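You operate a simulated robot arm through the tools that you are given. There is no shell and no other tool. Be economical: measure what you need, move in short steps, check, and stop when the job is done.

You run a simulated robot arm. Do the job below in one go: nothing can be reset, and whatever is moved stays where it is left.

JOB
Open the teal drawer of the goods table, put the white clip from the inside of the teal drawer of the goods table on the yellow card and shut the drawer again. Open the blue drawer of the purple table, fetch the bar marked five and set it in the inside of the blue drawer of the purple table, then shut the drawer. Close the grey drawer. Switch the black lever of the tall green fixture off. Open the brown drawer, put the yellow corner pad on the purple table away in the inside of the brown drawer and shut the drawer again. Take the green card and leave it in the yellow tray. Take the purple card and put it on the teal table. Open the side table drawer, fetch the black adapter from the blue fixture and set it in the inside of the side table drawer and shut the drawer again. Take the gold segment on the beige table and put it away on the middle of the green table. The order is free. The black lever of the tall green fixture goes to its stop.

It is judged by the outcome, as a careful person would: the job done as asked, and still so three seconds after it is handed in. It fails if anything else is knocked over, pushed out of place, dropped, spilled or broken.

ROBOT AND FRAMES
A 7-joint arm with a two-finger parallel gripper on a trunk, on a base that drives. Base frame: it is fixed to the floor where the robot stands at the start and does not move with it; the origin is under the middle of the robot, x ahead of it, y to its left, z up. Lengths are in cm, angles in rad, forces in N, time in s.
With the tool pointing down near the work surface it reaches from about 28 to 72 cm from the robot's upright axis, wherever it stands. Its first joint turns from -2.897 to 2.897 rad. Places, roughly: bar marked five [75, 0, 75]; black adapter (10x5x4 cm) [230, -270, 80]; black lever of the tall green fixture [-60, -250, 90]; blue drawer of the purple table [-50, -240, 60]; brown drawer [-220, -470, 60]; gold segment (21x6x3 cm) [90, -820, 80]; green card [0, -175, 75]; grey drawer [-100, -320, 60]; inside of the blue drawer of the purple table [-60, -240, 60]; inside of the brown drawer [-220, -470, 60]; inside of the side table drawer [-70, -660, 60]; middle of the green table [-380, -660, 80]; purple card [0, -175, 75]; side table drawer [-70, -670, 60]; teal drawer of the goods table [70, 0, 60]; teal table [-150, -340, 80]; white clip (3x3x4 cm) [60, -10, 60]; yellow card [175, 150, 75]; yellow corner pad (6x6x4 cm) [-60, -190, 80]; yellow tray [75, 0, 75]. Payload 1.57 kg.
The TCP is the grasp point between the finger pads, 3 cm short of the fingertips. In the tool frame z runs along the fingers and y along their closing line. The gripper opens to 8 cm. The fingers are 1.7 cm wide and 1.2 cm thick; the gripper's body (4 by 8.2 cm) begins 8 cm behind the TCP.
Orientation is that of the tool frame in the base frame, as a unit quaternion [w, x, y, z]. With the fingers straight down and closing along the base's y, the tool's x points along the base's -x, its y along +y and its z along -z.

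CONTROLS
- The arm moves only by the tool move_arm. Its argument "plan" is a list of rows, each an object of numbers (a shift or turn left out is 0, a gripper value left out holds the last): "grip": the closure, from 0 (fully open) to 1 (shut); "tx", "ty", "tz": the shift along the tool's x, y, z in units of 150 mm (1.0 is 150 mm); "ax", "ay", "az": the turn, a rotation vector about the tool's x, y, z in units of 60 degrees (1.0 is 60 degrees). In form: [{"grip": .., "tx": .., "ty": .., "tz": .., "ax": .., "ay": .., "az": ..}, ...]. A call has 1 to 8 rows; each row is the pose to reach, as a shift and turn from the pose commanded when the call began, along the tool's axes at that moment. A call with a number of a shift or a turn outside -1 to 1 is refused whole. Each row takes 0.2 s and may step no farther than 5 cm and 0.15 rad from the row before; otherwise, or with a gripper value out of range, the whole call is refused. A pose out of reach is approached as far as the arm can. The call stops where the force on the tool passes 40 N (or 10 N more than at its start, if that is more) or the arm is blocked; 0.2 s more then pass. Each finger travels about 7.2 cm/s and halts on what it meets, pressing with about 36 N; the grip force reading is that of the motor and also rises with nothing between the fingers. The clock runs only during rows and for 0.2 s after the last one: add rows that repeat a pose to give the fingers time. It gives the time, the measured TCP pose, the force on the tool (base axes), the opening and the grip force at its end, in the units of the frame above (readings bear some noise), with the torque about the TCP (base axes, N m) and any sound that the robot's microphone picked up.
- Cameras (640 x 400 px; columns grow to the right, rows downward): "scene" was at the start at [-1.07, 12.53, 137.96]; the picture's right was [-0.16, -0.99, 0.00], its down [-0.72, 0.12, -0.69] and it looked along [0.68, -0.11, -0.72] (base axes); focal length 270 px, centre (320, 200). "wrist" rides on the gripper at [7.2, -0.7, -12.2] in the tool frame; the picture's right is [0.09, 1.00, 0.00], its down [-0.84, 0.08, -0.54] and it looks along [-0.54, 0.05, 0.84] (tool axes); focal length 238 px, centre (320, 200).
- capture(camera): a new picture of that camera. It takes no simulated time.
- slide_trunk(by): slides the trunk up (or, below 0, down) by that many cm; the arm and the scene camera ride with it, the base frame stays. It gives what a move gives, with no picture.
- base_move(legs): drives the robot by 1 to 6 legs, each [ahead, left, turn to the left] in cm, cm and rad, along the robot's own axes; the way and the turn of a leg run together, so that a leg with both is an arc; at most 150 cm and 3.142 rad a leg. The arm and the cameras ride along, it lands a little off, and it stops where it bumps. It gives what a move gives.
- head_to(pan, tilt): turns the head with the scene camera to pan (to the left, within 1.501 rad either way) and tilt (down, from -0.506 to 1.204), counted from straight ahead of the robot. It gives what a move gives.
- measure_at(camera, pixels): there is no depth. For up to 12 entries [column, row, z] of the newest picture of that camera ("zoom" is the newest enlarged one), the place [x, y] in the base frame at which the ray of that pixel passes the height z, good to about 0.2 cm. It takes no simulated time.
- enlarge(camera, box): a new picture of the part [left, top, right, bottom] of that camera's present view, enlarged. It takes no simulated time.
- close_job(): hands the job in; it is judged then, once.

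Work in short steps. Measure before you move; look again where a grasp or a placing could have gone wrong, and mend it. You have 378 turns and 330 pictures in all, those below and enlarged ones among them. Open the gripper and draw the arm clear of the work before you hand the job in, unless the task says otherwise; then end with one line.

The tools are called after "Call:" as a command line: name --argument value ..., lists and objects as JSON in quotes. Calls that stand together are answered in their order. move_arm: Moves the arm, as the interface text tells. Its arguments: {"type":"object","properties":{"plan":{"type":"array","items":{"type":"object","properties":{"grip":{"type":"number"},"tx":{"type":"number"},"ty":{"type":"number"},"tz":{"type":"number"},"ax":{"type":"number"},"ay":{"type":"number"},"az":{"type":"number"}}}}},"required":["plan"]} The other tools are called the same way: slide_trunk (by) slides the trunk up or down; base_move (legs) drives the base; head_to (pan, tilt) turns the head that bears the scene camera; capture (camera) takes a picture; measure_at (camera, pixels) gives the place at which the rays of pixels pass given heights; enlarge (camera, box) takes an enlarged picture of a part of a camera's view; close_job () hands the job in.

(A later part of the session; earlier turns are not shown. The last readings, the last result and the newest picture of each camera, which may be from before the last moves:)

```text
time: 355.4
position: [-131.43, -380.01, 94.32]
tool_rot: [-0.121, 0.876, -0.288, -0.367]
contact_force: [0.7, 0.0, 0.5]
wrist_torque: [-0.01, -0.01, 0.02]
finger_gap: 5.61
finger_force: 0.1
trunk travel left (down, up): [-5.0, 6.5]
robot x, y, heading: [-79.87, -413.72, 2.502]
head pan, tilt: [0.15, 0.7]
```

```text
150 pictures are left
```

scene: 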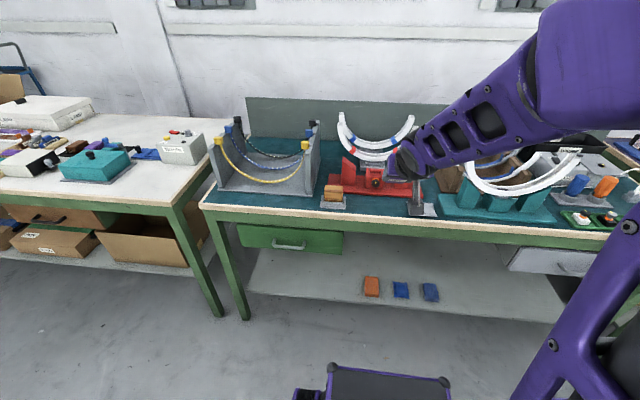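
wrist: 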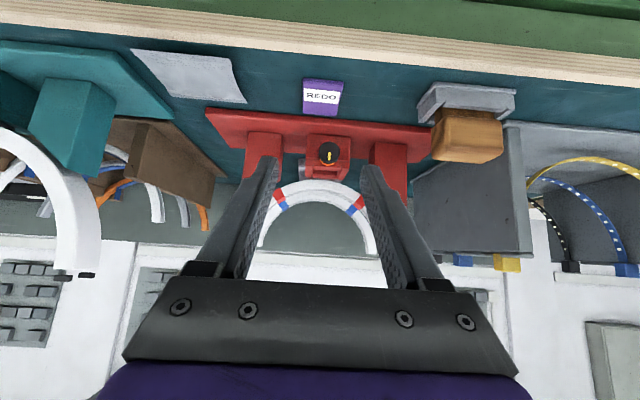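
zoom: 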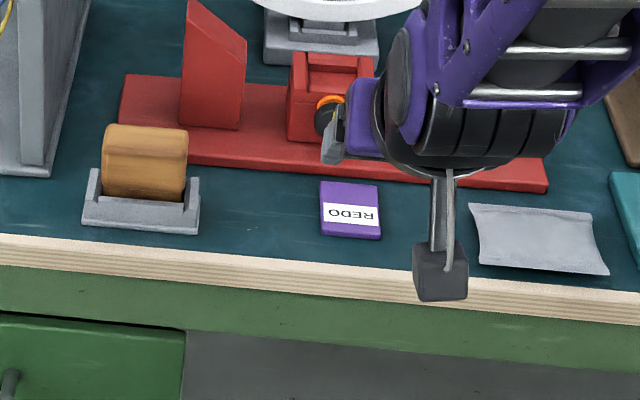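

The purple card lies flat on the teal mat. Next the brown drawer: I straighten, retract, turn the tool 90°, and drive left ~129 cm.

Call:
move_arm --plan '[{"tz": -0.15, "tx": 0.02, "ay": 0.12}, {"tz": -0.3, "tx": 0.04, "ay": 0.25}, {"tz": -0.45, "tx": 0.05, "ay": 0.38}, {"tz": -0.6, "tx": 0.07, "ay": 0.5}, {"tz": -0.7, "tx": 0.08, "ay": 0.63}, {"tz": -0.7, "tx": 0.094, "ay": 0.75}]'

Call:
move_arm --plan '[{"az": 0.142}, {"az": 0.285}, {"az": 0.428}, {"az": 0.571}, {"az": 0.714}, {"az": 0.857}, {"az": 1.0}]'

Call:
move_arm --plan '[{"az": 0.125}, {"az": 0.25}, {"az": 0.375}, {"az": 0.5}]'

Call:
base_move --legs '[[-6, 0, 0], [0, 62, 0], [0, 62, 0]]'

Call:
head_to --pan 0.1 --tilt 0.75

Call:
capture --camera "scene"

Call:
capture --camera "wrist"

```text
time: 356.8
position: [-124.46, -385.0, 100.72]
tool_rot: [-0.001, 0.95, -0.312, -0.003]
contact_force: [0.4, -0.2, 0.5]
wrist_torque: [0.05, 0.02, 0.01]
finger_gap: 5.61
finger_force: 0.1
trunk travel left (down, up): [-5.0, 6.5]
robot x, y, heading: [-80.28, -414.03, 2.503]
head pan, tilt: [0.15, 0.7]
```

```text
time: 358.4
position: [-124.51, -385.07, 100.53]
tool_rot: [-0.001, -0.666, 0.746, 0.005]
contact_force: [0.9, -0.9, -0.2]
wrist_torque: [0.03, 0.04, 0.0]
finger_gap: 5.62
finger_force: 0.0
trunk travel left (down, up): [-5.0, 6.5]
robot x, y, heading: [-79.54, -413.58, 2.504]
head pan, tilt: [0.15, 0.7]
```

```text
time: 359.4
position: [-124.46, -385.08, 100.58]
tool_rot: [-0.003, -0.45, 0.893, 0.004]
contact_force: [0.5, -0.4, 0.3]
wrist_torque: [0.0, 0.03, -0.02]
finger_gap: 5.59
finger_force: 0.1
trunk travel left (down, up): [-5.0, 6.5]
robot x, y, heading: [-80.25, -413.56, 2.507]
head pan, tilt: [0.15, 0.7]
```

```text
time: 372.4
position: [-192.99, -487.3, 100.59]
tool_rot: [-0.002, -0.449, 0.894, 0.004]
contact_force: [0.6, -0.3, -1.2]
wrist_torque: [-0.02, -0.02, 0.0]
finger_gap: 5.61
finger_force: 0.1
trunk travel left (down, up): [-5.0, 6.5]
robot x, y, heading: [-148.52, -516.22, 2.5]
head pan, tilt: [0.15, 0.7]
```

```text
time: 373.0
position: [-192.99, -487.28, 100.6]
tool_rot: [-0.002, -0.449, 0.894, 0.005]
contact_force: [-0.1, -0.4, 0.1]
wrist_torque: [0.02, -0.05, 0.0]
finger_gap: 5.58
finger_force: 0.1
trunk travel left (down, up): [-5.0, 6.5]
robot x, y, heading: [-148.38, -516.15, 2.496]
head pan, tilt: [0.099, 0.75]
```

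```text
149 pictures are left
```

scene: 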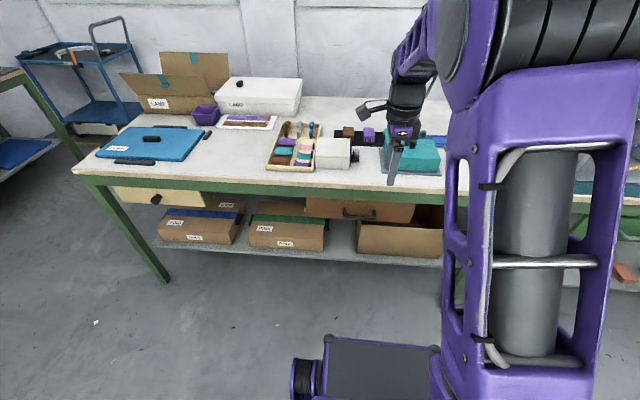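

```text
148 pictures are left
```

wrist: 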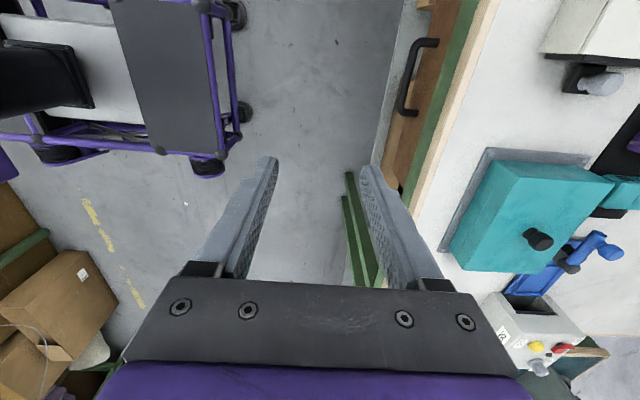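

The brown handle is at wrist (406,78) and scene (356,214). I triangulate.

Call:
enlarge --camera "scene" --box '[290, 180, 430, 260]'

Call:
measure_at --camera "wrist" --pixels '[[406, 78, 63], [406, 78, 66], [406, 78, 69], [416, 45, 67], [400, 108, 67], [465, 80, 79]]'

Call:
measure_at --camera "scene" --pixels '[[357, 216, 63], [357, 216, 66], [357, 216, 69], [343, 215, 67], [373, 217, 67], [357, 191, 79]]'

```text
4.57 times, centred on (360, 220) of scene
```

zoom: 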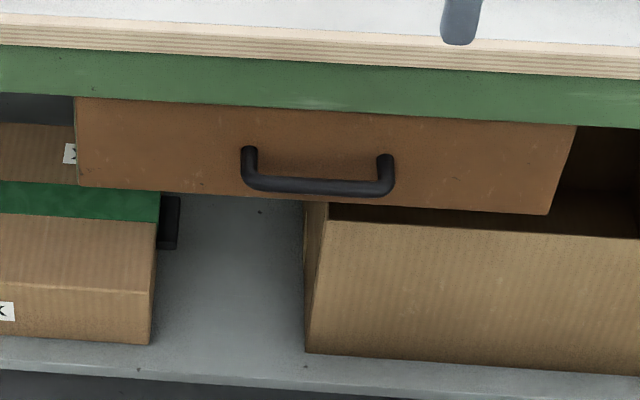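

```text
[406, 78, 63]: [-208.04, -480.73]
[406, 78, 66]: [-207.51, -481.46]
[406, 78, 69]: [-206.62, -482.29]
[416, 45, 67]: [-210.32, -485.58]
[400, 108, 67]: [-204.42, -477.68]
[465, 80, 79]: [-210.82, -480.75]
```

```text
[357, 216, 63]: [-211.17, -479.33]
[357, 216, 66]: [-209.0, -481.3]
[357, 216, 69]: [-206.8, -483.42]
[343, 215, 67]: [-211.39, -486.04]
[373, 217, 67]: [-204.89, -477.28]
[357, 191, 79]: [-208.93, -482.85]
```

Bar at about F 123.6, z 68, L -509.7. I stage 20 cm back along a 30° axis, with a 2.6 cm opening.

Call:
move_arm --plan '[{"tx": 0.055, "ty": 0.056, "tz": 0.2, "ax": -0.1, "grip": 0.68}, {"tx": 0.11, "ty": 0.11, "tz": 0.4, "ax": -0.2}, {"tx": 0.165, "ty": 0.17, "tz": 0.6, "ax": -0.3}, {"tx": 0.22, "ty": 0.22, "tz": 0.8, "ax": -0.4}, {"tx": 0.273, "ty": 0.28, "tz": 1.0, "ax": -0.5}, {"tx": 0.273, "ty": 0.28, "tz": 1.0, "ax": -0.5}]'

Call:
move_arm --plan '[{"tz": 0.25}, {"tz": 0.5}, {"tz": 0.7}]'

Call:
capture --camera "wrist"

```text
time: 374.4
position: [-199.09, -488.03, 85.55]
tool_rot: [-0.118, -0.433, 0.862, 0.236]
contact_force: [0.0, 0.3, -0.4]
wrist_torque: [-0.01, 0.0, -0.03]
finger_gap: 2.59
finger_force: 0.0
trunk travel left (down, up): [-5.0, 6.5]
robot x, y, heading: [-148.83, -516.32, 2.502]
head pan, tilt: [0.099, 0.75]
```

```text
time: 375.2
position: [-203.07, -484.8, 76.42]
tool_rot: [-0.119, -0.433, 0.862, 0.236]
contact_force: [0.2, -0.1, -0.5]
wrist_torque: [0.02, -0.02, 0.01]
finger_gap: 2.54
finger_force: 0.1
trunk travel left (down, up): [-5.0, 6.5]
robot x, y, heading: [-148.59, -516.22, 2.496]
head pan, tilt: [0.099, 0.75]
```

```text
146 pictures are left
```

wrist: 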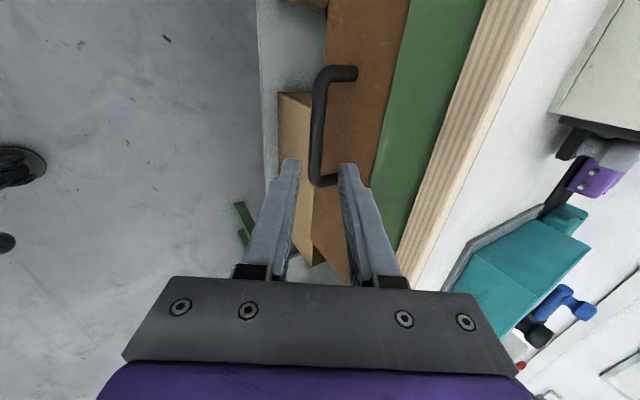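

Well lined up (slightly left by 0.4 cm). I advance 6 cm with that correction and check.

Call:
move_arm --plan '[{"ty": -0.028, "tz": 0.15}, {"ty": -0.028, "tz": 0.3}, {"ty": -0.028, "tz": 0.4}]'

Call:
capture --camera "wrist"

```text
time: 376.0
position: [-205.24, -483.1, 71.15]
tool_rot: [-0.118, -0.433, 0.862, 0.235]
contact_force: [-0.7, 0.3, -0.2]
wrist_torque: [-0.03, -0.03, -0.01]
finger_gap: 2.55
finger_force: 0.0
trunk travel left (down, up): [-5.0, 6.5]
robot x, y, heading: [-148.74, -516.3, 2.499]
head pan, tilt: [0.099, 0.75]
```

```text
145 pictures are left
```

wrist: 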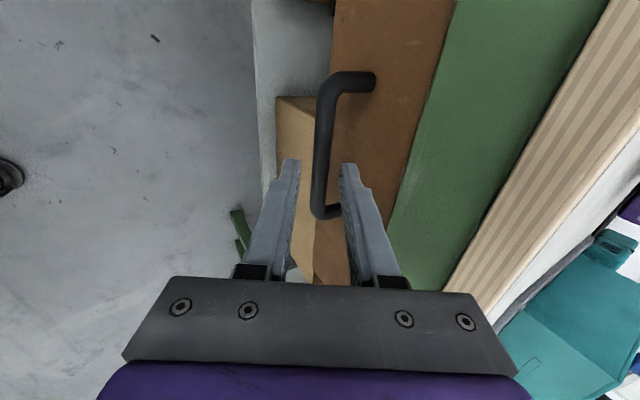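

The bar runs between the tips. I advance 3.8 cm, close, and pull 15 cm.

Call:
move_arm --plan '[{"tz": 0.1}, {"tz": 0.2}, {"tz": 0.255}, {"tz": 0.255, "grip": 1.0}, {"tz": 0.255, "grip": 1.0}, {"tz": 0.255, "grip": 1.0}]'

Call:
move_arm --plan '[{"ty": -0.12, "tz": -0.07}, {"ty": -0.25, "tz": -0.144}, {"ty": -0.38, "tz": -0.22}, {"ty": -0.5, "tz": -0.289}, {"ty": -0.62, "tz": -0.358}, {"ty": -0.75, "tz": -0.433}, {"ty": -0.866, "tz": -0.5}]'

Call:
enlarge --camera "scene" --box '[260, 130, 460, 280]'

```text
time: 377.4
position: [-206.94, -481.99, 67.96]
tool_rot: [-0.119, -0.433, 0.861, 0.237]
contact_force: [-1.5, 2.1, 3.6]
wrist_torque: [0.35, -0.12, 0.48]
finger_gap: 1.39
finger_force: 30.2
trunk travel left (down, up): [-5.0, 6.5]
robot x, y, heading: [-148.69, -516.24, 2.496]
head pan, tilt: [0.099, 0.75]
```

```text
time: 379.0
position: [-194.79, -490.9, 67.95]
tool_rot: [-0.118, -0.431, 0.863, 0.238]
contact_force: [6.2, 9.9, 30.8]
wrist_torque: [0.53, -0.09, 0.3]
finger_gap: 1.4
finger_force: 30.6
trunk travel left (down, up): [-5.0, 6.5]
robot x, y, heading: [-148.79, -516.18, 2.498]
head pan, tilt: [0.099, 0.75]
```

```text
2.67 times, centred on (360, 205) of scene
```

zoom: 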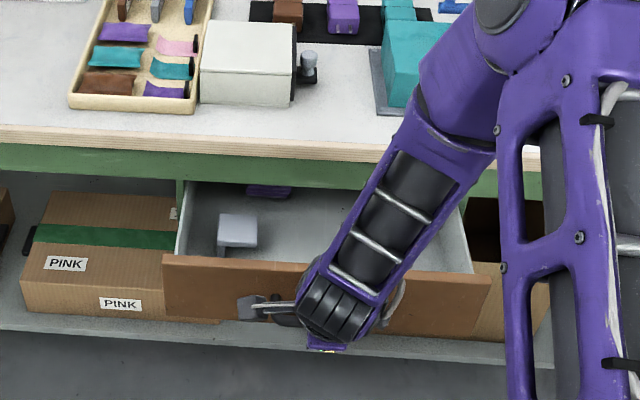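

The drawer opens; it contains a white box and a purple piece. I pull 8 cm more, release and retreat.

Call:
move_arm --plan '[{"ty": -0.12, "tz": -0.07}, {"ty": -0.24, "tz": -0.139}, {"ty": -0.36, "tz": -0.208}, {"ty": -0.462, "tz": -0.267}, {"ty": -0.462, "tz": -0.267, "grip": 0.62}, {"ty": -0.462, "tz": -0.267, "grip": 0.62}]'

Call:
move_arm --plan '[{"tz": -0.2}, {"tz": -0.45}, {"tz": -0.6}]'

Call:
move_arm --plan '[{"ty": 0.11, "tz": -0.19, "ax": 0.125, "grip": 0.3}, {"ty": 0.22, "tz": -0.38, "ax": 0.25}, {"ty": 0.33, "tz": -0.57, "ax": 0.375}, {"ty": 0.43, "tz": -0.75, "ax": 0.5}, {"ty": 0.43, "tz": -0.9, "ax": 0.5}]'

Call:
capture --camera "scene"

```text
time: 380.4
position: [-188.44, -495.99, 67.69]
tool_rot: [-0.118, -0.433, 0.862, 0.234]
contact_force: [-1.0, -1.5, -0.1]
wrist_torque: [-0.02, -0.01, 0.03]
finger_gap: 3.03
finger_force: 0.0
trunk travel left (down, up): [-5.0, 6.5]
robot x, y, heading: [-149.1, -515.94, 2.499]
head pan, tilt: [0.099, 0.75]
```

```text
time: 381.2
position: [-184.84, -498.62, 75.47]
tool_rot: [-0.118, -0.432, 0.862, 0.236]
contact_force: [0.5, -0.1, 0.2]
wrist_torque: [0.0, 0.02, 0.03]
finger_gap: 3.06
finger_force: 0.1
trunk travel left (down, up): [-5.0, 6.5]
robot x, y, heading: [-148.83, -516.41, 2.502]
head pan, tilt: [0.099, 0.75]
```

```text
time: 382.4
position: [-183.7, -499.28, 90.45]
tool_rot: [-0.001, -0.449, 0.894, 0.004]
contact_force: [-0.3, 0.3, 0.4]
wrist_torque: [0.01, -0.04, 0.02]
finger_gap: 5.6
finger_force: 0.1
out of reach, approached as far as the arm can: row 2
trunk travel left (down, up): [-5.0, 6.5]
robot x, y, heading: [-148.76, -516.51, 2.496]
head pan, tilt: [0.099, 0.75]
```

```text
143 pictures are left
```

scene: 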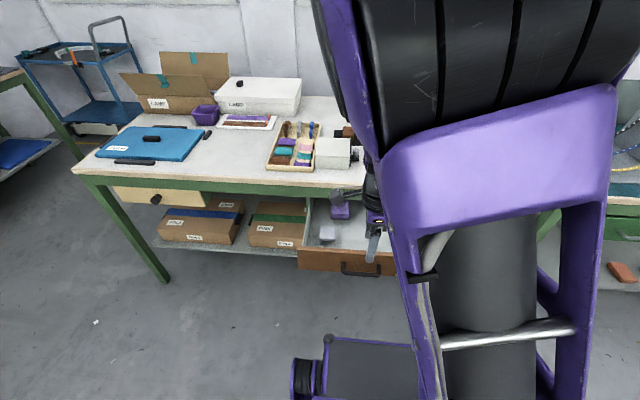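

The brown drawer is open with free room inside. Now to fetch the yellow pad, reachable from the front aisle: I drive right along the row, through the gap, into the aisle and turn around.

Call:
base_move --legs '[[0, -60, 0], [5, 0, 0], [0, -150, 0], [0, -150, 0], [0, -80, 0]]'

```text
time: 425.3
position: [75.1, -142.13, 90.49]
tool_rot: [-0.002, -0.448, 0.894, 0.005]
contact_force: [0.7, -1.0, 0.1]
wrist_torque: [-0.02, 0.0, 0.0]
finger_gap: 5.61
finger_force: 0.0
trunk travel left (down, up): [-5.0, 6.5]
robot x, y, heading: [110.25, -158.49, 2.498]
head pan, tilt: [0.099, 0.75]
```

I'm at the gap (F 183, L -61). I go ahead 208 cm, turn around, and strafe to the pad.

Call:
base_move --legs '[[0, 4, 0], [150, 0, 0], [58, 0, 0], [0, 0, 1.57], [0, 0, 1.57], [0, -118, 0]]'

Call:
head_to --pan -0.1 --tilt 0.7

Call:
capture --camera "scene"

```text
time: 455.4
position: [-95.39, -147.31, 90.35]
tool_rot: [0.005, 0.896, 0.445, 0.002]
contact_force: [0.3, -0.6, 0.3]
wrist_torque: [0.01, 0.0, 0.02]
finger_gap: 5.61
finger_force: 0.2
trunk travel left (down, up): [-5.0, 6.5]
robot x, y, heading: [-130.27, -129.96, -0.651]
head pan, tilt: [0.099, 0.75]
```

```text
time: 456.1
position: [-95.25, -147.35, 90.26]
tool_rot: [0.005, 0.896, 0.445, 0.002]
contact_force: [0.1, 0.1, 0.4]
wrist_torque: [0.0, -0.03, 0.01]
finger_gap: 5.6
finger_force: 0.1
trunk travel left (down, up): [-5.0, 6.5]
robot x, y, heading: [-130.25, -129.91, -0.652]
head pan, tilt: [-0.099, 0.7]
```

```text
142 pictures are left
```

scene: 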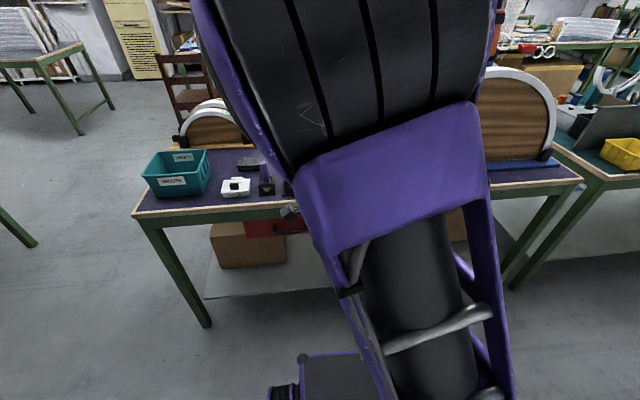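

I raise the arm 15 cm and drive 26 cm ahead, then look down at the pad.

Call:
move_arm --plan '[{"tz": -0.3}, {"tz": -0.6}, {"tz": -0.9}, {"tz": -1.0}]'

Call:
base_move --legs '[[26, 0, 0]]'

Call:
capture --camera "wrist"

Call:
capture --camera "scene"

```text
time: 457.1
position: [-95.38, -147.18, 105.26]
tool_rot: [0.005, 0.896, 0.445, 0.002]
contact_force: [0.2, 0.2, -0.2]
wrist_torque: [-0.04, -0.01, 0.0]
finger_gap: 5.59
finger_force: 0.1
trunk travel left (down, up): [-5.0, 6.5]
robot x, y, heading: [-130.46, -130.15, -0.647]
head pan, tilt: [-0.099, 0.7]
```

```text
time: 459.0
position: [-74.82, -162.66, 105.29]
tool_rot: [0.004, 0.895, 0.446, 0.003]
contact_force: [0.2, -0.7, 0.0]
wrist_torque: [0.0, -0.02, -0.01]
finger_gap: 5.62
finger_force: 0.0
trunk travel left (down, up): [-5.0, 6.5]
robot x, y, heading: [-109.63, -145.77, -0.649]
head pan, tilt: [-0.099, 0.7]
```

```text
141 pictures are left
```

wrist: 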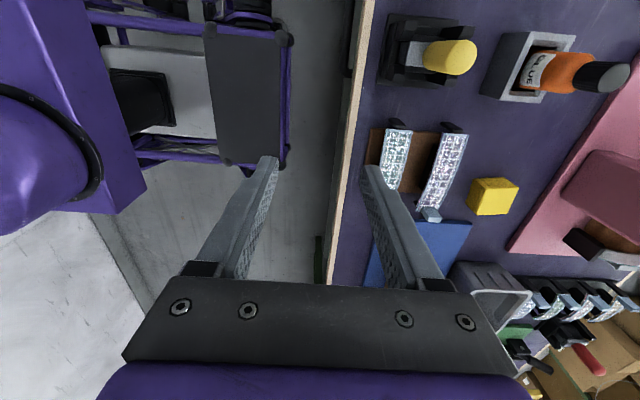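

```text
140 pictures are left
```

scene: 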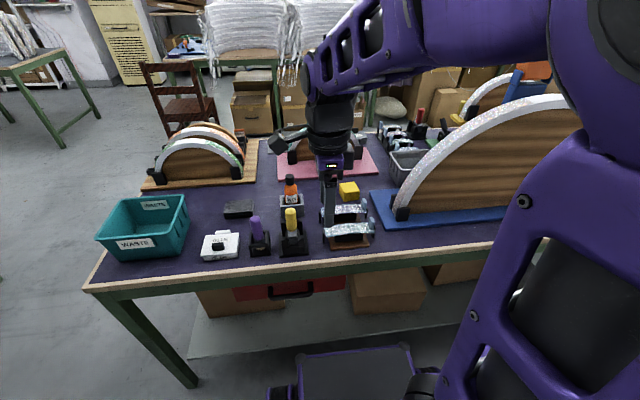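

The yellow pad is at wrist (492,195), scene (348,190). I enlarge and measure.

Call:
enlarge --camera "wrist" --box '[440, 160, 540, 230]'

Call:
enlarge --camera "scene" --box '[290, 140, 410, 260]'

Call:
measure_at --camera "wrist" --pixels '[[496, 193, 83], [496, 193, 81], [470, 214, 81], [505, 216, 83], [518, 187, 83], [480, 178, 83]]'

Call:
measure_at --camera "scene" --pixels '[[348, 187, 83], [348, 187, 81]]'

```text
5.71 times, centred on (490, 195) of wrist
```

zoom: 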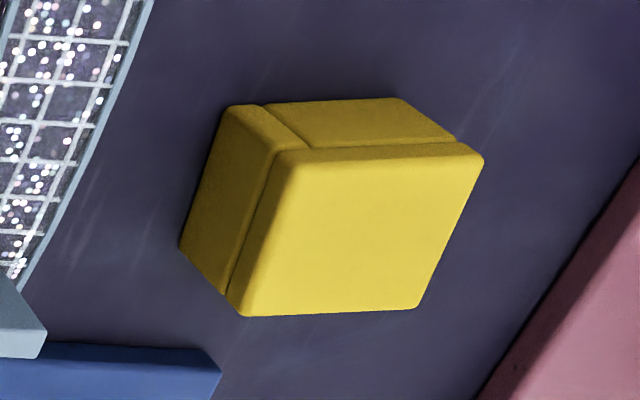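

```text
3.33 times, centred on (350, 200) of scene
```

zoom: 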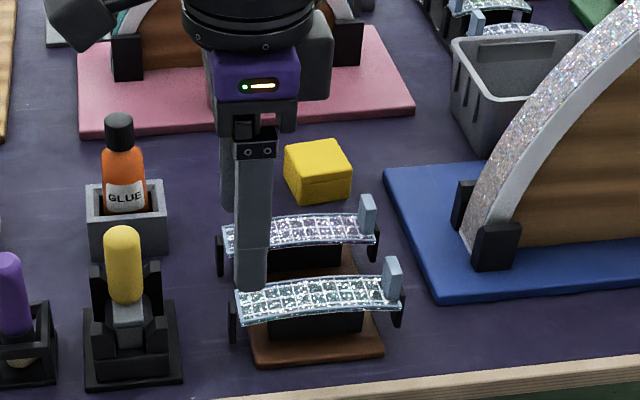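

```text
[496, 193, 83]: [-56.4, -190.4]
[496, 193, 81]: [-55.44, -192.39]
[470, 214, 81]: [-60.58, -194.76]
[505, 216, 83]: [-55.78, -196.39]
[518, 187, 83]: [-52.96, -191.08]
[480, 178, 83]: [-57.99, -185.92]
```

```text
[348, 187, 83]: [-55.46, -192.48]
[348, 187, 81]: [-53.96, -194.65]
```

I measure the pad's four top corners to get its centre and yaw.

Call:
measure_at --camera "wrist" --pixels '[[484, 187, 83], [517, 188, 83], [507, 213, 83], [477, 214, 83], [496.5, 200.5, 83]]'

```text
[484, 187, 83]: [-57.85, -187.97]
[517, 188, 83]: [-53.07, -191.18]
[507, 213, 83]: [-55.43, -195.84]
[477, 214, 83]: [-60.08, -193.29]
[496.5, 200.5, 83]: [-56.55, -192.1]
```

The pad is ~5.5 cm square at (-56.6,-192.1), aligned with the table. Sideways there is more room, so I turn the tool 90° back, then move over it.

Call:
move_arm --plan '[{"az": -0.142, "grip": 0.0}, {"az": -0.285}, {"az": -0.428}, {"az": -0.571}, {"az": -0.714}, {"az": -0.857}, {"az": -1.0}]'

Call:
move_arm --plan '[{"az": -0.125}, {"az": -0.25}, {"az": -0.375}, {"az": -0.5}]'

Call:
move_arm --plan '[{"tx": -0.25, "ty": -0.15}, {"tx": -0.5, "ty": -0.3}, {"tx": -0.75, "ty": -0.45}, {"tx": -1.0, "ty": -0.6}]'

Call:
capture --camera "wrist"

```text
time: 460.6
position: [-74.93, -162.76, 105.18]
tool_rot: [0.005, 0.551, 0.835, 0.0]
contact_force: [0.3, -0.1, 0.5]
wrist_torque: [-0.01, 0.03, 0.04]
finger_gap: 7.99
finger_force: 0.0
trunk travel left (down, up): [-5.0, 6.5]
robot x, y, heading: [-109.84, -145.28, -0.648]
head pan, tilt: [-0.099, 0.7]
```

```text
time: 461.6
position: [-74.75, -162.74, 105.25]
tool_rot: [0.005, 0.317, 0.949, -0.002]
contact_force: [0.6, -1.2, -1.2]
wrist_torque: [0.03, -0.01, -0.03]
finger_gap: 8.01
finger_force: 0.1
trunk travel left (down, up): [-5.0, 6.5]
robot x, y, heading: [-109.39, -145.66, -0.647]
head pan, tilt: [-0.099, 0.7]
```

```text
time: 462.6
position: [-68.15, -178.86, 105.41]
tool_rot: [0.005, 0.317, 0.949, -0.002]
contact_force: [0.6, 0.2, -0.3]
wrist_torque: [-0.03, -0.02, 0.02]
finger_gap: 7.97
finger_force: 0.0
trunk travel left (down, up): [-5.0, 6.5]
robot x, y, heading: [-109.75, -145.72, -0.647]
head pan, tilt: [-0.099, 0.7]
```

```text
137 pictures are left
```

wrist: 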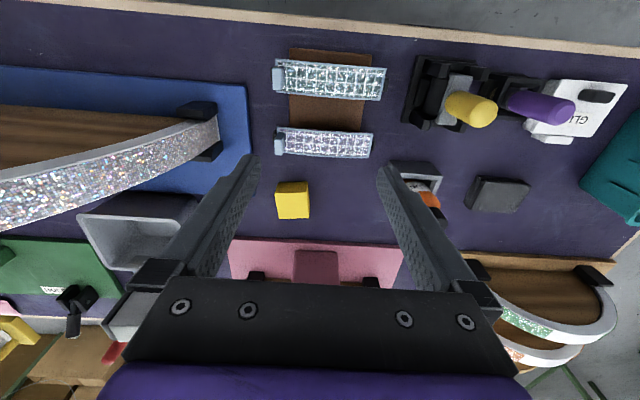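

I measure the pad's top centre here, (293,203).

Call:
measure_at --camera "wrist" --pixels '[[293, 204, 83], [278, 193, 83], [307, 191, 83], [310, 217, 83], [279, 219, 83], [250, 150, 80]]'

```text
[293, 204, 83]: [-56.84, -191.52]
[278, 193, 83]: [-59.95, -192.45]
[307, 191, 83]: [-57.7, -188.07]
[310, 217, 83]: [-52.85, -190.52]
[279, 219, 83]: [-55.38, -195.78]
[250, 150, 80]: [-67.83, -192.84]
```

Centre ≈(-56.5,-191.9), yaw 10°. I move over it with the yaw correction, at height.

Call:
move_arm --plan '[{"tx": -0.25, "ty": -0.07, "az": -0.05}, {"tx": -0.5, "ty": -0.15, "az": -0.1}, {"tx": -0.8, "ty": -0.223, "az": -0.167}]'

Call:
move_arm --plan '[{"tx": -0.2, "ty": -0.035}, {"tx": -0.335, "ty": -0.059}, {"tx": -0.335, "ty": -0.059, "tz": 0.3}, {"tx": -0.335, "ty": -0.059, "tz": 0.6}, {"tx": -0.335, "ty": -0.059, "tz": 0.8}]'

Call:
capture --camera "wrist"

Call:
enlarge --camera "scene" --box '[270, 100, 430, 260]'

```text
time: 463.4
position: [-60.6, -188.71, 105.38]
tool_rot: [0.004, 0.232, 0.973, -0.002]
contact_force: [-0.6, 0.0, 0.4]
wrist_torque: [-0.01, 0.0, 0.01]
finger_gap: 8.02
finger_force: 0.0
trunk travel left (down, up): [-5.0, 6.5]
robot x, y, heading: [-109.99, -145.5, -0.648]
head pan, tilt: [-0.099, 0.7]
```

```text
time: 464.6
position: [-56.42, -191.87, 93.4]
tool_rot: [0.004, 0.233, 0.972, -0.002]
contact_force: [-0.2, 0.0, 0.5]
wrist_torque: [0.02, -0.01, 0.03]
finger_gap: 8.0
finger_force: 0.0
out of reach, approached as far as the arm can: row 2
trunk travel left (down, up): [-5.0, 6.5]
robot x, y, heading: [-109.32, -145.79, -0.645]
head pan, tilt: [-0.099, 0.7]
```

```text
136 pictures are left
```

wrist: 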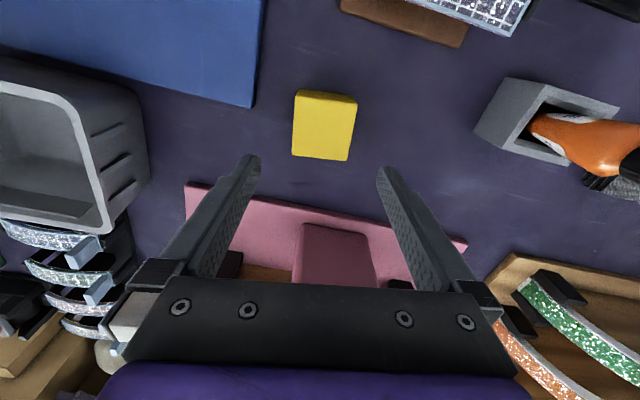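

```text
2.50 times, centred on (350, 180) of scene
```

zoom: 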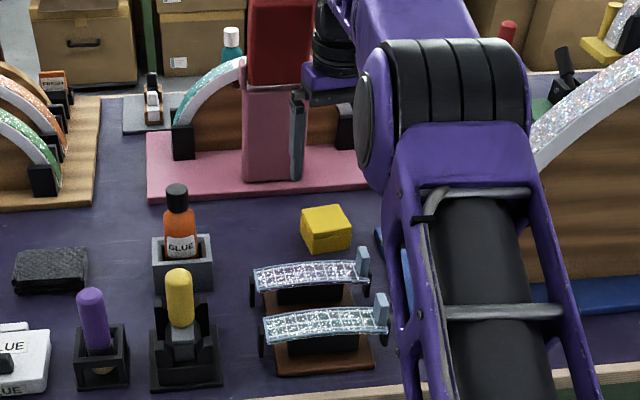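

I check the pad's offset and the pink tower's front distance from this view.

Call:
measure_at --camera "wrist" --pixels '[[326, 130, 83], [298, 93, 83], [356, 99, 83], [347, 161, 83], [294, 156, 83], [335, 222, 81], [335, 228, 95]]'

```text
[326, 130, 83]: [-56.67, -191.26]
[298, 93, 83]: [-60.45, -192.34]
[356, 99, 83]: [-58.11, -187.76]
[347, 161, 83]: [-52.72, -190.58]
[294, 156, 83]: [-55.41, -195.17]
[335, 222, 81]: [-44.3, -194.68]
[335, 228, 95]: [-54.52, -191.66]
```

Centred. I descend 10 cm and close.

Call:
move_arm --plan '[{"tz": 0.25}, {"tz": 0.45}, {"tz": 0.6}, {"tz": 0.67}, {"tz": 0.67, "grip": 1.0}, {"tz": 0.67, "grip": 1.0}, {"tz": 0.67, "grip": 1.0}]'

Call:
capture --camera "wrist"

```text
time: 466.2
position: [-56.28, -192.0, 83.51]
tool_rot: [0.004, 0.232, 0.973, -0.002]
contact_force: [-1.0, -0.3, 0.3]
wrist_torque: [0.01, 0.01, -0.05]
finger_gap: 5.4
finger_force: 36.4
trunk travel left (down, up): [-5.0, 6.5]
robot x, y, heading: [-109.42, -145.64, -0.645]
head pan, tilt: [-0.099, 0.7]
```

```text
134 pictures are left
```

wrist: 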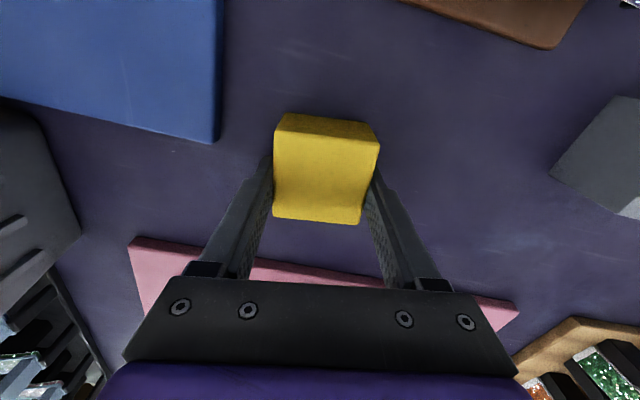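

Pad held (5.4 cm). I lift, retract, and drive back through the gap.

Call:
move_arm --plan '[{"tz": -0.15}, {"tz": -0.45}, {"tz": -0.75}, {"tz": -1.0}]'

Call:
move_arm --plan '[{"tz": -0.2, "tx": 0.1}, {"tz": -0.35, "tx": 0.35}, {"tz": -0.35, "tx": 0.65}, {"tz": -0.35, "tx": 0.95, "ty": 0.15}, {"tz": -0.35, "tx": 1.0, "ty": 0.3}]'

Call:
capture --camera "wrist"

Call:
base_move --legs '[[-28, 0, 0], [0, 124, 0], [84, 0, 0], [84, 0, 0], [0, 0, -1.57], [0, 0, -1.57]]'

```text
time: 467.2
position: [-56.46, -191.83, 98.38]
tool_rot: [0.005, 0.233, 0.972, -0.002]
contact_force: [0.0, -0.3, -0.8]
wrist_torque: [0.01, -0.02, -0.04]
finger_gap: 5.39
finger_force: 35.8
trunk travel left (down, up): [-5.0, 6.5]
robot x, y, heading: [-109.51, -145.29, -0.645]
head pan, tilt: [-0.099, 0.7]
```

```text
refused: row 4 steps farther than a row can; nothing moved
```

```text
133 pictures are left
```

wrist: 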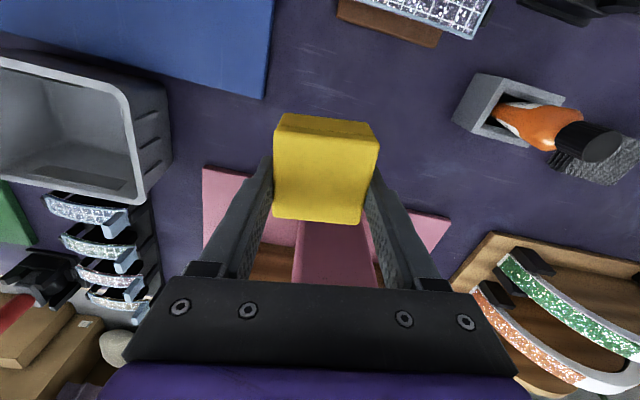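

```text
time: 497.0
position: [25.79, -86.3, 98.46]
tool_rot: [-0.003, 0.97, -0.242, -0.005]
contact_force: [-0.5, 0.1, -0.4]
wrist_torque: [0.01, 0.01, 0.02]
finger_gap: 5.38
finger_force: 35.8
trunk travel left (down, up): [-5.0, 6.5]
robot x, y, heading: [78.04, -133.4, 2.476]
head pan, tilt: [-0.099, 0.7]
```

The retract call was refused but the drive went on with the arm extended (z 98). I check that nothing on the purple table's front row was disturbed, and retract the arm now.

Call:
move_arm --plan '[{"tz": -0.2, "tx": 0.1}, {"tz": -0.35, "tx": 0.35}, {"tz": -0.35, "tx": 0.65}, {"tz": -0.35, "tx": 0.95}]'

Call:
head_to --pan 0.8 --tilt 0.45

Call:
enlarge --camera "scene" --box '[100, 60, 500, 310]'

```text
time: 498.0
position: [38.72, -92.94, 103.76]
tool_rot: [-0.003, 0.97, -0.242, -0.005]
contact_force: [-1.3, -0.3, -0.4]
wrist_torque: [0.05, 0.0, -0.03]
finger_gap: 5.34
finger_force: 35.4
trunk travel left (down, up): [-5.0, 6.5]
robot x, y, heading: [78.05, -133.35, 2.479]
head pan, tilt: [-0.099, 0.7]
```

```text
time: 499.2
position: [38.6, -92.96, 103.65]
tool_rot: [-0.002, 0.97, -0.242, -0.005]
contact_force: [-0.5, 0.0, 0.2]
wrist_torque: [-0.02, 0.0, 0.01]
finger_gap: 5.39
finger_force: 36.0
trunk travel left (down, up): [-5.0, 6.5]
robot x, y, heading: [78.1, -133.31, 2.476]
head pan, tilt: [0.799, 0.45]
```

```text
1.60 times, centred on (300, 185) of scene
```

zoom: 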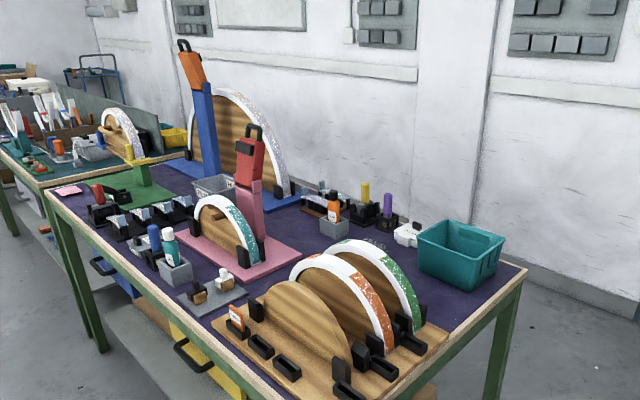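

All standing as before. I correct the heading and drive to the brown drawer.

Call:
base_move --legs '[[0, 0, 0.022], [-42, 0, 0], [0, 150, 0], [0, 150, 0], [0, 142, 0]]'

Call:
head_to --pan 0.1 --tilt 0.8

Call:
capture --camera "scene"

Call:
capture --camera "wrist"

```text
time: 543.9
position: [-190.81, -476.25, 103.6]
tool_rot: [-0.002, 0.975, -0.223, -0.005]
contact_force: [0.2, -0.6, -0.6]
wrist_torque: [-0.02, 0.0, -0.03]
finger_gap: 5.37
finger_force: 36.5
trunk travel left (down, up): [-5.0, 6.5]
robot x, y, heading: [-149.78, -515.31, 2.514]
head pan, tilt: [0.799, 0.45]
```

```text
time: 545.0
position: [-190.9, -476.19, 103.62]
tool_rot: [-0.001, 0.975, -0.224, -0.005]
contact_force: [0.3, 0.1, -0.4]
wrist_torque: [0.03, 0.02, -0.02]
finger_gap: 5.35
finger_force: 36.2
trunk travel left (down, up): [-5.0, 6.5]
robot x, y, heading: [-150.01, -515.41, 2.516]
head pan, tilt: [0.099, 0.799]
```

```text
131 pictures are left
```

scene: 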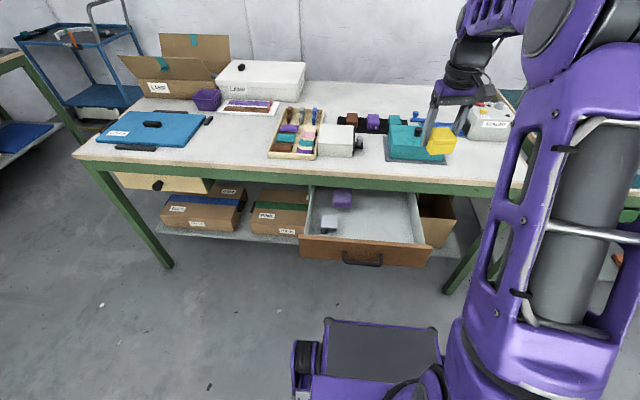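

```text
130 pictures are left
```

wrist: 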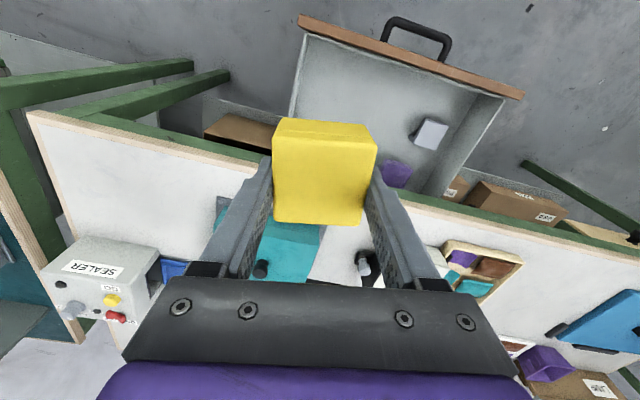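

The drawer's right half is free. I measure drop spot (385,225) and limits: front inner edge (385,238), right wall (420,235), white box (338,225).

Call:
measure_at --camera "scene" --pixels '[[385, 222, 62], [385, 238, 70], [425, 240, 70], [340, 225, 63], [305, 238, 70], [385, 195, 65]]'

Call:
measure_at --camera "wrist" --pixels '[[370, 100, 62], [330, 100, 62], [420, 70, 70], [412, 130, 64], [300, 30, 70], [360, 170, 79]]'

```text
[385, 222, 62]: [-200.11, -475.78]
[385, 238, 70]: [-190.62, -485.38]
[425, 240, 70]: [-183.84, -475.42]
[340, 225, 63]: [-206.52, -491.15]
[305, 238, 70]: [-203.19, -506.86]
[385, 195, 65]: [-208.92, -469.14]
```

```text
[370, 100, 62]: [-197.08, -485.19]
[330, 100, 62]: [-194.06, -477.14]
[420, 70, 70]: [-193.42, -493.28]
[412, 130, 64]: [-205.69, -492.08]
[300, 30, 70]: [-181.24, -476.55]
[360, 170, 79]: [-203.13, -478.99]
```

I move over F 131, L -501 and descend in stages.

Call:
move_arm --plan '[{"tx": -0.1, "ty": 0.17}, {"tx": -0.2, "ty": 0.335}, {"tx": -0.2, "ty": 0.335, "tz": 0.3}, {"tx": -0.2, "ty": 0.335, "tz": 0.6}, {"tx": -0.2, "ty": 0.335, "tz": 0.9}]'

Call:
move_arm --plan '[{"tz": 0.3}, {"tz": 0.6}, {"tz": 0.8}]'

Call:
capture --camera "wrist"

Call:
enlarge --camera "scene" --box '[280, 140, 460, 280]'

```text
time: 546.2
position: [-195.87, -479.4, 90.07]
tool_rot: [-0.002, 0.975, -0.223, -0.005]
contact_force: [-0.1, 0.1, -0.3]
wrist_torque: [0.02, 0.0, -0.03]
finger_gap: 5.39
finger_force: 35.4
trunk travel left (down, up): [-5.0, 6.5]
robot x, y, heading: [-149.83, -515.15, 2.516]
head pan, tilt: [0.099, 0.799]
```

```text
time: 547.0
position: [-195.85, -479.32, 78.07]
tool_rot: [-0.001, 0.975, -0.223, -0.005]
contact_force: [-0.4, -0.4, -0.2]
wrist_torque: [-0.01, 0.02, 0.04]
finger_gap: 5.36
finger_force: 36.2
trunk travel left (down, up): [-5.0, 6.5]
robot x, y, heading: [-150.02, -515.1, 2.511]
head pan, tilt: [0.099, 0.799]
```

```text
129 pictures are left
```

wrist: 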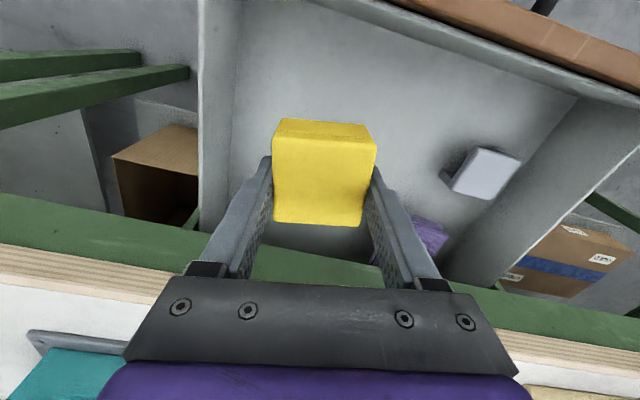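

```text
2.86 times, centred on (370, 210) of scene
```

zoom: 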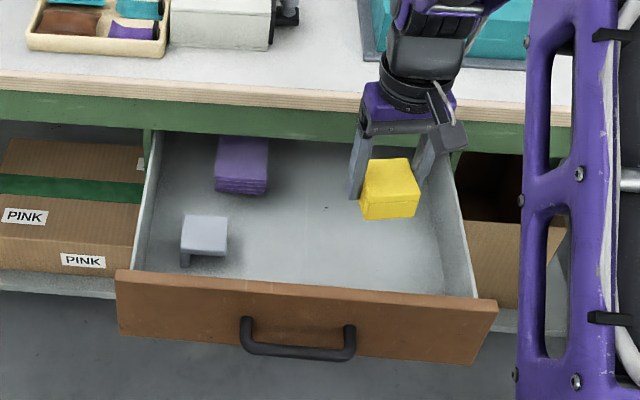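

Good; I shift 2 cm toward the robot and lower 9 cm, then small steps to contact.

Call:
move_arm --plan '[{"tx": 0.13, "tz": 0.1}, {"tx": 0.13, "tz": 0.3}, {"tx": 0.13, "tz": 0.5}, {"tx": 0.13, "tz": 0.66}]'

Call:
move_arm --plan '[{"tz": 0.03}, {"tz": 0.06}, {"tz": 0.09}, {"tz": 0.12}, {"tz": 0.15}]'

```text
time: 548.0
position: [-194.24, -480.15, 68.08]
tool_rot: [-0.002, 0.975, -0.224, -0.005]
contact_force: [-0.1, -0.6, 0.5]
wrist_torque: [0.02, -0.02, -0.04]
finger_gap: 5.37
finger_force: 36.2
trunk travel left (down, up): [-5.0, 6.5]
robot x, y, heading: [-149.98, -515.34, 2.517]
head pan, tilt: [0.099, 0.799]
```

```text
time: 549.2
position: [-194.26, -480.09, 65.97]
tool_rot: [-0.003, 0.975, -0.223, -0.005]
contact_force: [1.0, 0.1, -0.1]
wrist_torque: [0.02, 0.01, -0.01]
finger_gap: 5.37
finger_force: 36.0
trunk travel left (down, up): [-5.0, 6.5]
robot x, y, heading: [-149.79, -514.9, 2.518]
head pan, tilt: [0.099, 0.799]
```

Call:
move_arm --plan '[{"tz": 0.025}, {"tz": 0.05}, {"tz": 0.075}, {"tz": 0.1}]'

Call:
enlarge --camera "scene" --box '[300, 150, 460, 270]'

```text
time: 550.0
position: [-194.62, -479.81, 65.68]
tool_rot: [-0.006, 0.975, -0.224, -0.011]
contact_force: [0.8, 0.3, 17.9]
wrist_torque: [-0.41, -0.2, 0.0]
finger_gap: 5.36
finger_force: 35.5
trunk travel left (down, up): [-5.0, 6.5]
robot x, y, heading: [-150.05, -515.01, 2.512]
head pan, tilt: [0.099, 0.799]
stopped in row 3: the force on the tool passed its limit at 44 N (the readings are from after the stop); the commanded pose is now the measured one
```

```text
3.33 times, centred on (380, 210) of scene
```

zoom: 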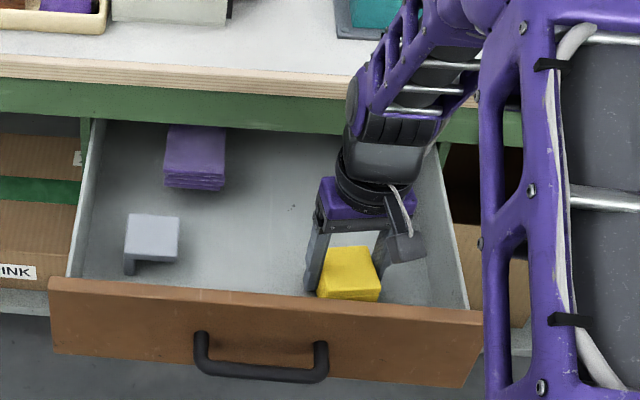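

Pad is on the drawer floor. I release and rise.

Call:
move_arm --plan '[{"grip": 0.15}, {"grip": 0.15}, {"grip": 0.15}, {"tz": -0.1}, {"tz": -0.4}, {"tz": -0.7}, {"tz": -1.0}]'

Call:
capture --camera "wrist"

```text
time: 551.6
position: [-194.32, -480.01, 80.33]
tool_rot: [-0.004, 0.975, -0.224, -0.007]
contact_force: [0.4, 0.0, -0.9]
wrist_torque: [-0.02, -0.02, 0.0]
finger_gap: 6.78
finger_force: 0.0
trunk travel left (down, up): [-5.0, 6.5]
robot x, y, heading: [-149.34, -514.96, 2.517]
head pan, tilt: [0.099, 0.799]
```

```text
126 pictures are left
```

wrist: 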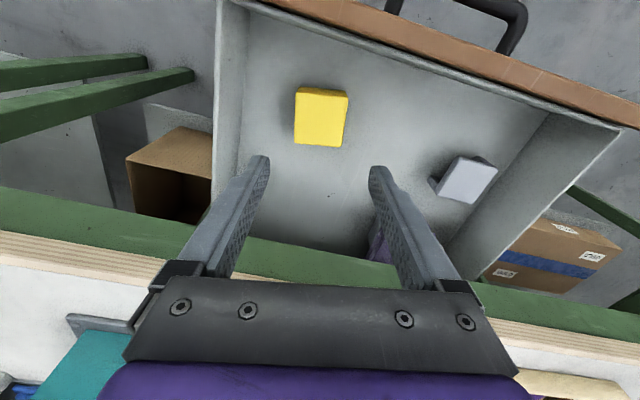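

The pad lies in the drawer. To shut it: I back 8 cm and bring the shut fingers in front of the handle bar (F≈147, L≈-510).

Call:
base_move --legs '[[-8, 0, -0.015]]'

Call:
move_arm --plan '[{"tx": 0.15, "ty": 0.19, "az": 0.045, "grip": 1.0}, {"tx": 0.3, "ty": 0.38, "az": 0.09}, {"tx": 0.45, "ty": 0.57, "az": 0.14}, {"tx": 0.6, "ty": 0.754, "az": 0.183}]'

Call:
capture --camera "wrist"

```text
time: 552.6
position: [-187.43, -484.08, 80.34]
tool_rot: [-0.004, 0.973, -0.23, -0.008]
contact_force: [-0.8, 0.3, -0.2]
wrist_torque: [-0.02, -0.01, 0.02]
finger_gap: 6.82
finger_force: 0.1
trunk travel left (down, up): [-5.0, 6.5]
robot x, y, heading: [-143.38, -519.78, 2.504]
head pan, tilt: [0.099, 0.799]
```

```text
time: 553.6
position: [-184.47, -498.23, 80.01]
tool_rot: [-0.003, 0.946, -0.323, -0.009]
contact_force: [-1.1, 0.4, 0.6]
wrist_torque: [-0.03, 0.02, 0.01]
finger_gap: 0.0
finger_force: 21.6
trunk travel left (down, up): [-5.0, 6.5]
robot x, y, heading: [-143.44, -520.1, 2.5]
head pan, tilt: [0.099, 0.799]
```

```text
125 pictures are left
```

wrist: 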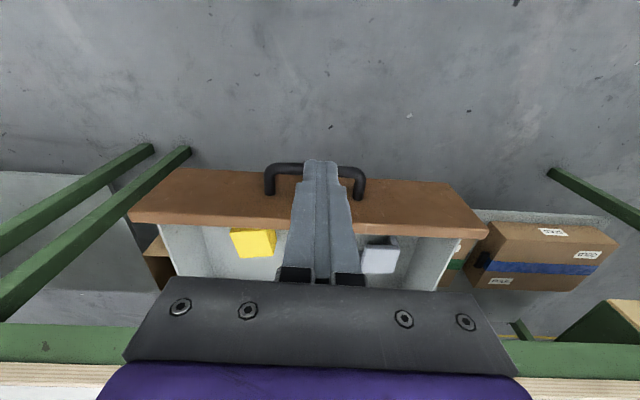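

I verify the bar's F at (318,165).

Call:
measure_at --camera "wrist" --pixels '[[290, 166, 67.7], [345, 167, 67.7], [240, 216, 72]]'

```text
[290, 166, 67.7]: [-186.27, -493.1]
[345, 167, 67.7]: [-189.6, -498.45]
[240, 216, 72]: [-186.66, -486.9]
```

Bar at F 146.8; TCP at 151.4. I tilt 18°, lower 11.5 cm, then push forward.

Call:
move_arm --plan '[{"ay": -0.1}, {"ay": -0.2}, {"ay": -0.3}, {"ay": -0.3}]'

Call:
move_arm --plan '[{"tz": 0.25, "tx": 0.08}, {"tz": 0.5, "tx": 0.16}, {"tz": 0.735, "tx": 0.24}]'

Call:
move_arm --plan '[{"tx": -0.13, "tz": 0.042}, {"tx": -0.26, "tz": 0.085}, {"tx": -0.39, "tz": 0.127}, {"tx": -0.53, "tz": 0.172}, {"tx": -0.67, "tz": 0.218}, {"tx": -0.81, "tz": 0.263}, {"tx": -0.951, "tz": 0.309}]'

Call:
enlarge --camera "scene" --box '[260, 140, 460, 280]'

```text
time: 554.6
position: [-184.47, -498.24, 80.05]
tool_rot: [-0.053, 0.934, -0.318, -0.157]
contact_force: [0.5, 0.9, 0.6]
wrist_torque: [0.01, -0.01, -0.01]
finger_gap: 0.01
finger_force: 21.5
trunk travel left (down, up): [-5.0, 6.5]
robot x, y, heading: [-143.43, -519.95, 2.5]
head pan, tilt: [0.099, 0.799]
```

```text
time: 555.4
position: [-184.61, -498.04, 68.5]
tool_rot: [-0.053, 0.934, -0.318, -0.156]
contact_force: [1.0, -0.1, 0.1]
wrist_torque: [0.03, 0.01, -0.05]
finger_gap: 0.0
finger_force: 21.4
trunk travel left (down, up): [-5.0, 6.5]
robot x, y, heading: [-143.38, -519.98, 2.499]
head pan, tilt: [0.099, 0.799]
```

```text
time: 557.0
position: [-196.54, -488.99, 68.86]
tool_rot: [-0.054, 0.933, -0.318, -0.158]
contact_force: [-0.5, 0.7, -0.4]
wrist_torque: [0.01, 0.01, -0.01]
finger_gap: 0.0
finger_force: 21.9
trunk travel left (down, up): [-5.0, 6.5]
robot x, y, heading: [-143.39, -519.81, 2.501]
head pan, tilt: [0.099, 0.799]
```

```text
2.86 times, centred on (360, 210) of scene
```

zoom: 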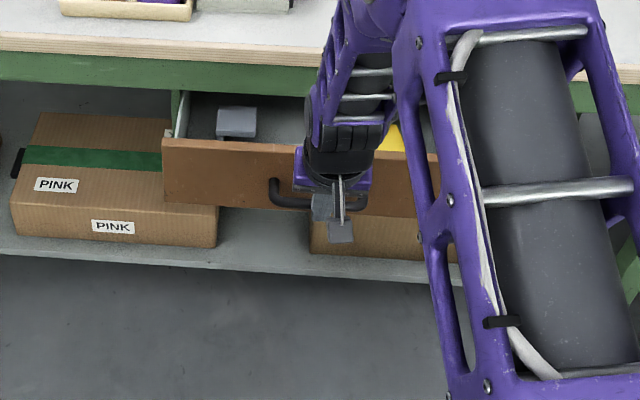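

Pushing the bar as planned. I continue 9 cm, then gently to the stop.

Call:
move_arm --plan '[{"tx": -0.13, "tz": 0.042}, {"tx": -0.26, "tz": 0.085}, {"tx": -0.39, "tz": 0.127}, {"tx": -0.53, "tz": 0.172}, {"tx": -0.57, "tz": 0.185}, {"tx": -0.61, "tz": 0.198}, {"tx": -0.65, "tz": 0.211}]'

Call:
move_arm --plan '[{"tx": -0.04, "tz": 0.013}, {"tx": -0.08, "tz": 0.026}, {"tx": -0.12, "tz": 0.039}, {"tx": -0.16, "tz": 0.052}]'

Call:
enlarge --camera "scene" --box '[260, 140, 460, 280]'

```text
time: 558.6
position: [-204.63, -482.75, 69.0]
tool_rot: [-0.053, 0.934, -0.318, -0.156]
contact_force: [1.5, -1.9, -0.9]
wrist_torque: [-0.08, -0.07, 0.01]
finger_gap: 0.0
finger_force: 21.4
trunk travel left (down, up): [-5.0, 6.5]
robot x, y, heading: [-143.63, -519.83, 2.504]
head pan, tilt: [0.099, 0.799]
```

```text
time: 559.4
position: [-205.38, -482.16, 68.4]
tool_rot: [-0.051, 0.935, -0.318, -0.146]
contact_force: [0.6, -1.7, -1.2]
wrist_torque: [0.0, -0.03, 0.01]
finger_gap: 0.0
finger_force: 21.9
trunk travel left (down, up): [-5.0, 6.5]
robot x, y, heading: [-143.53, -519.86, 2.502]
head pan, tilt: [0.099, 0.799]
stopped in row 3: the force on the tool passed its limit at 45 N (the readings are from after the stop); the commanded pose is now the measured one
```

```text
2.86 times, centred on (360, 210) of scene
```

zoom: 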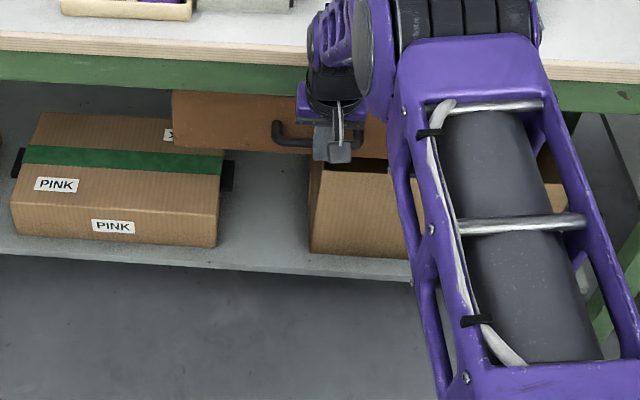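

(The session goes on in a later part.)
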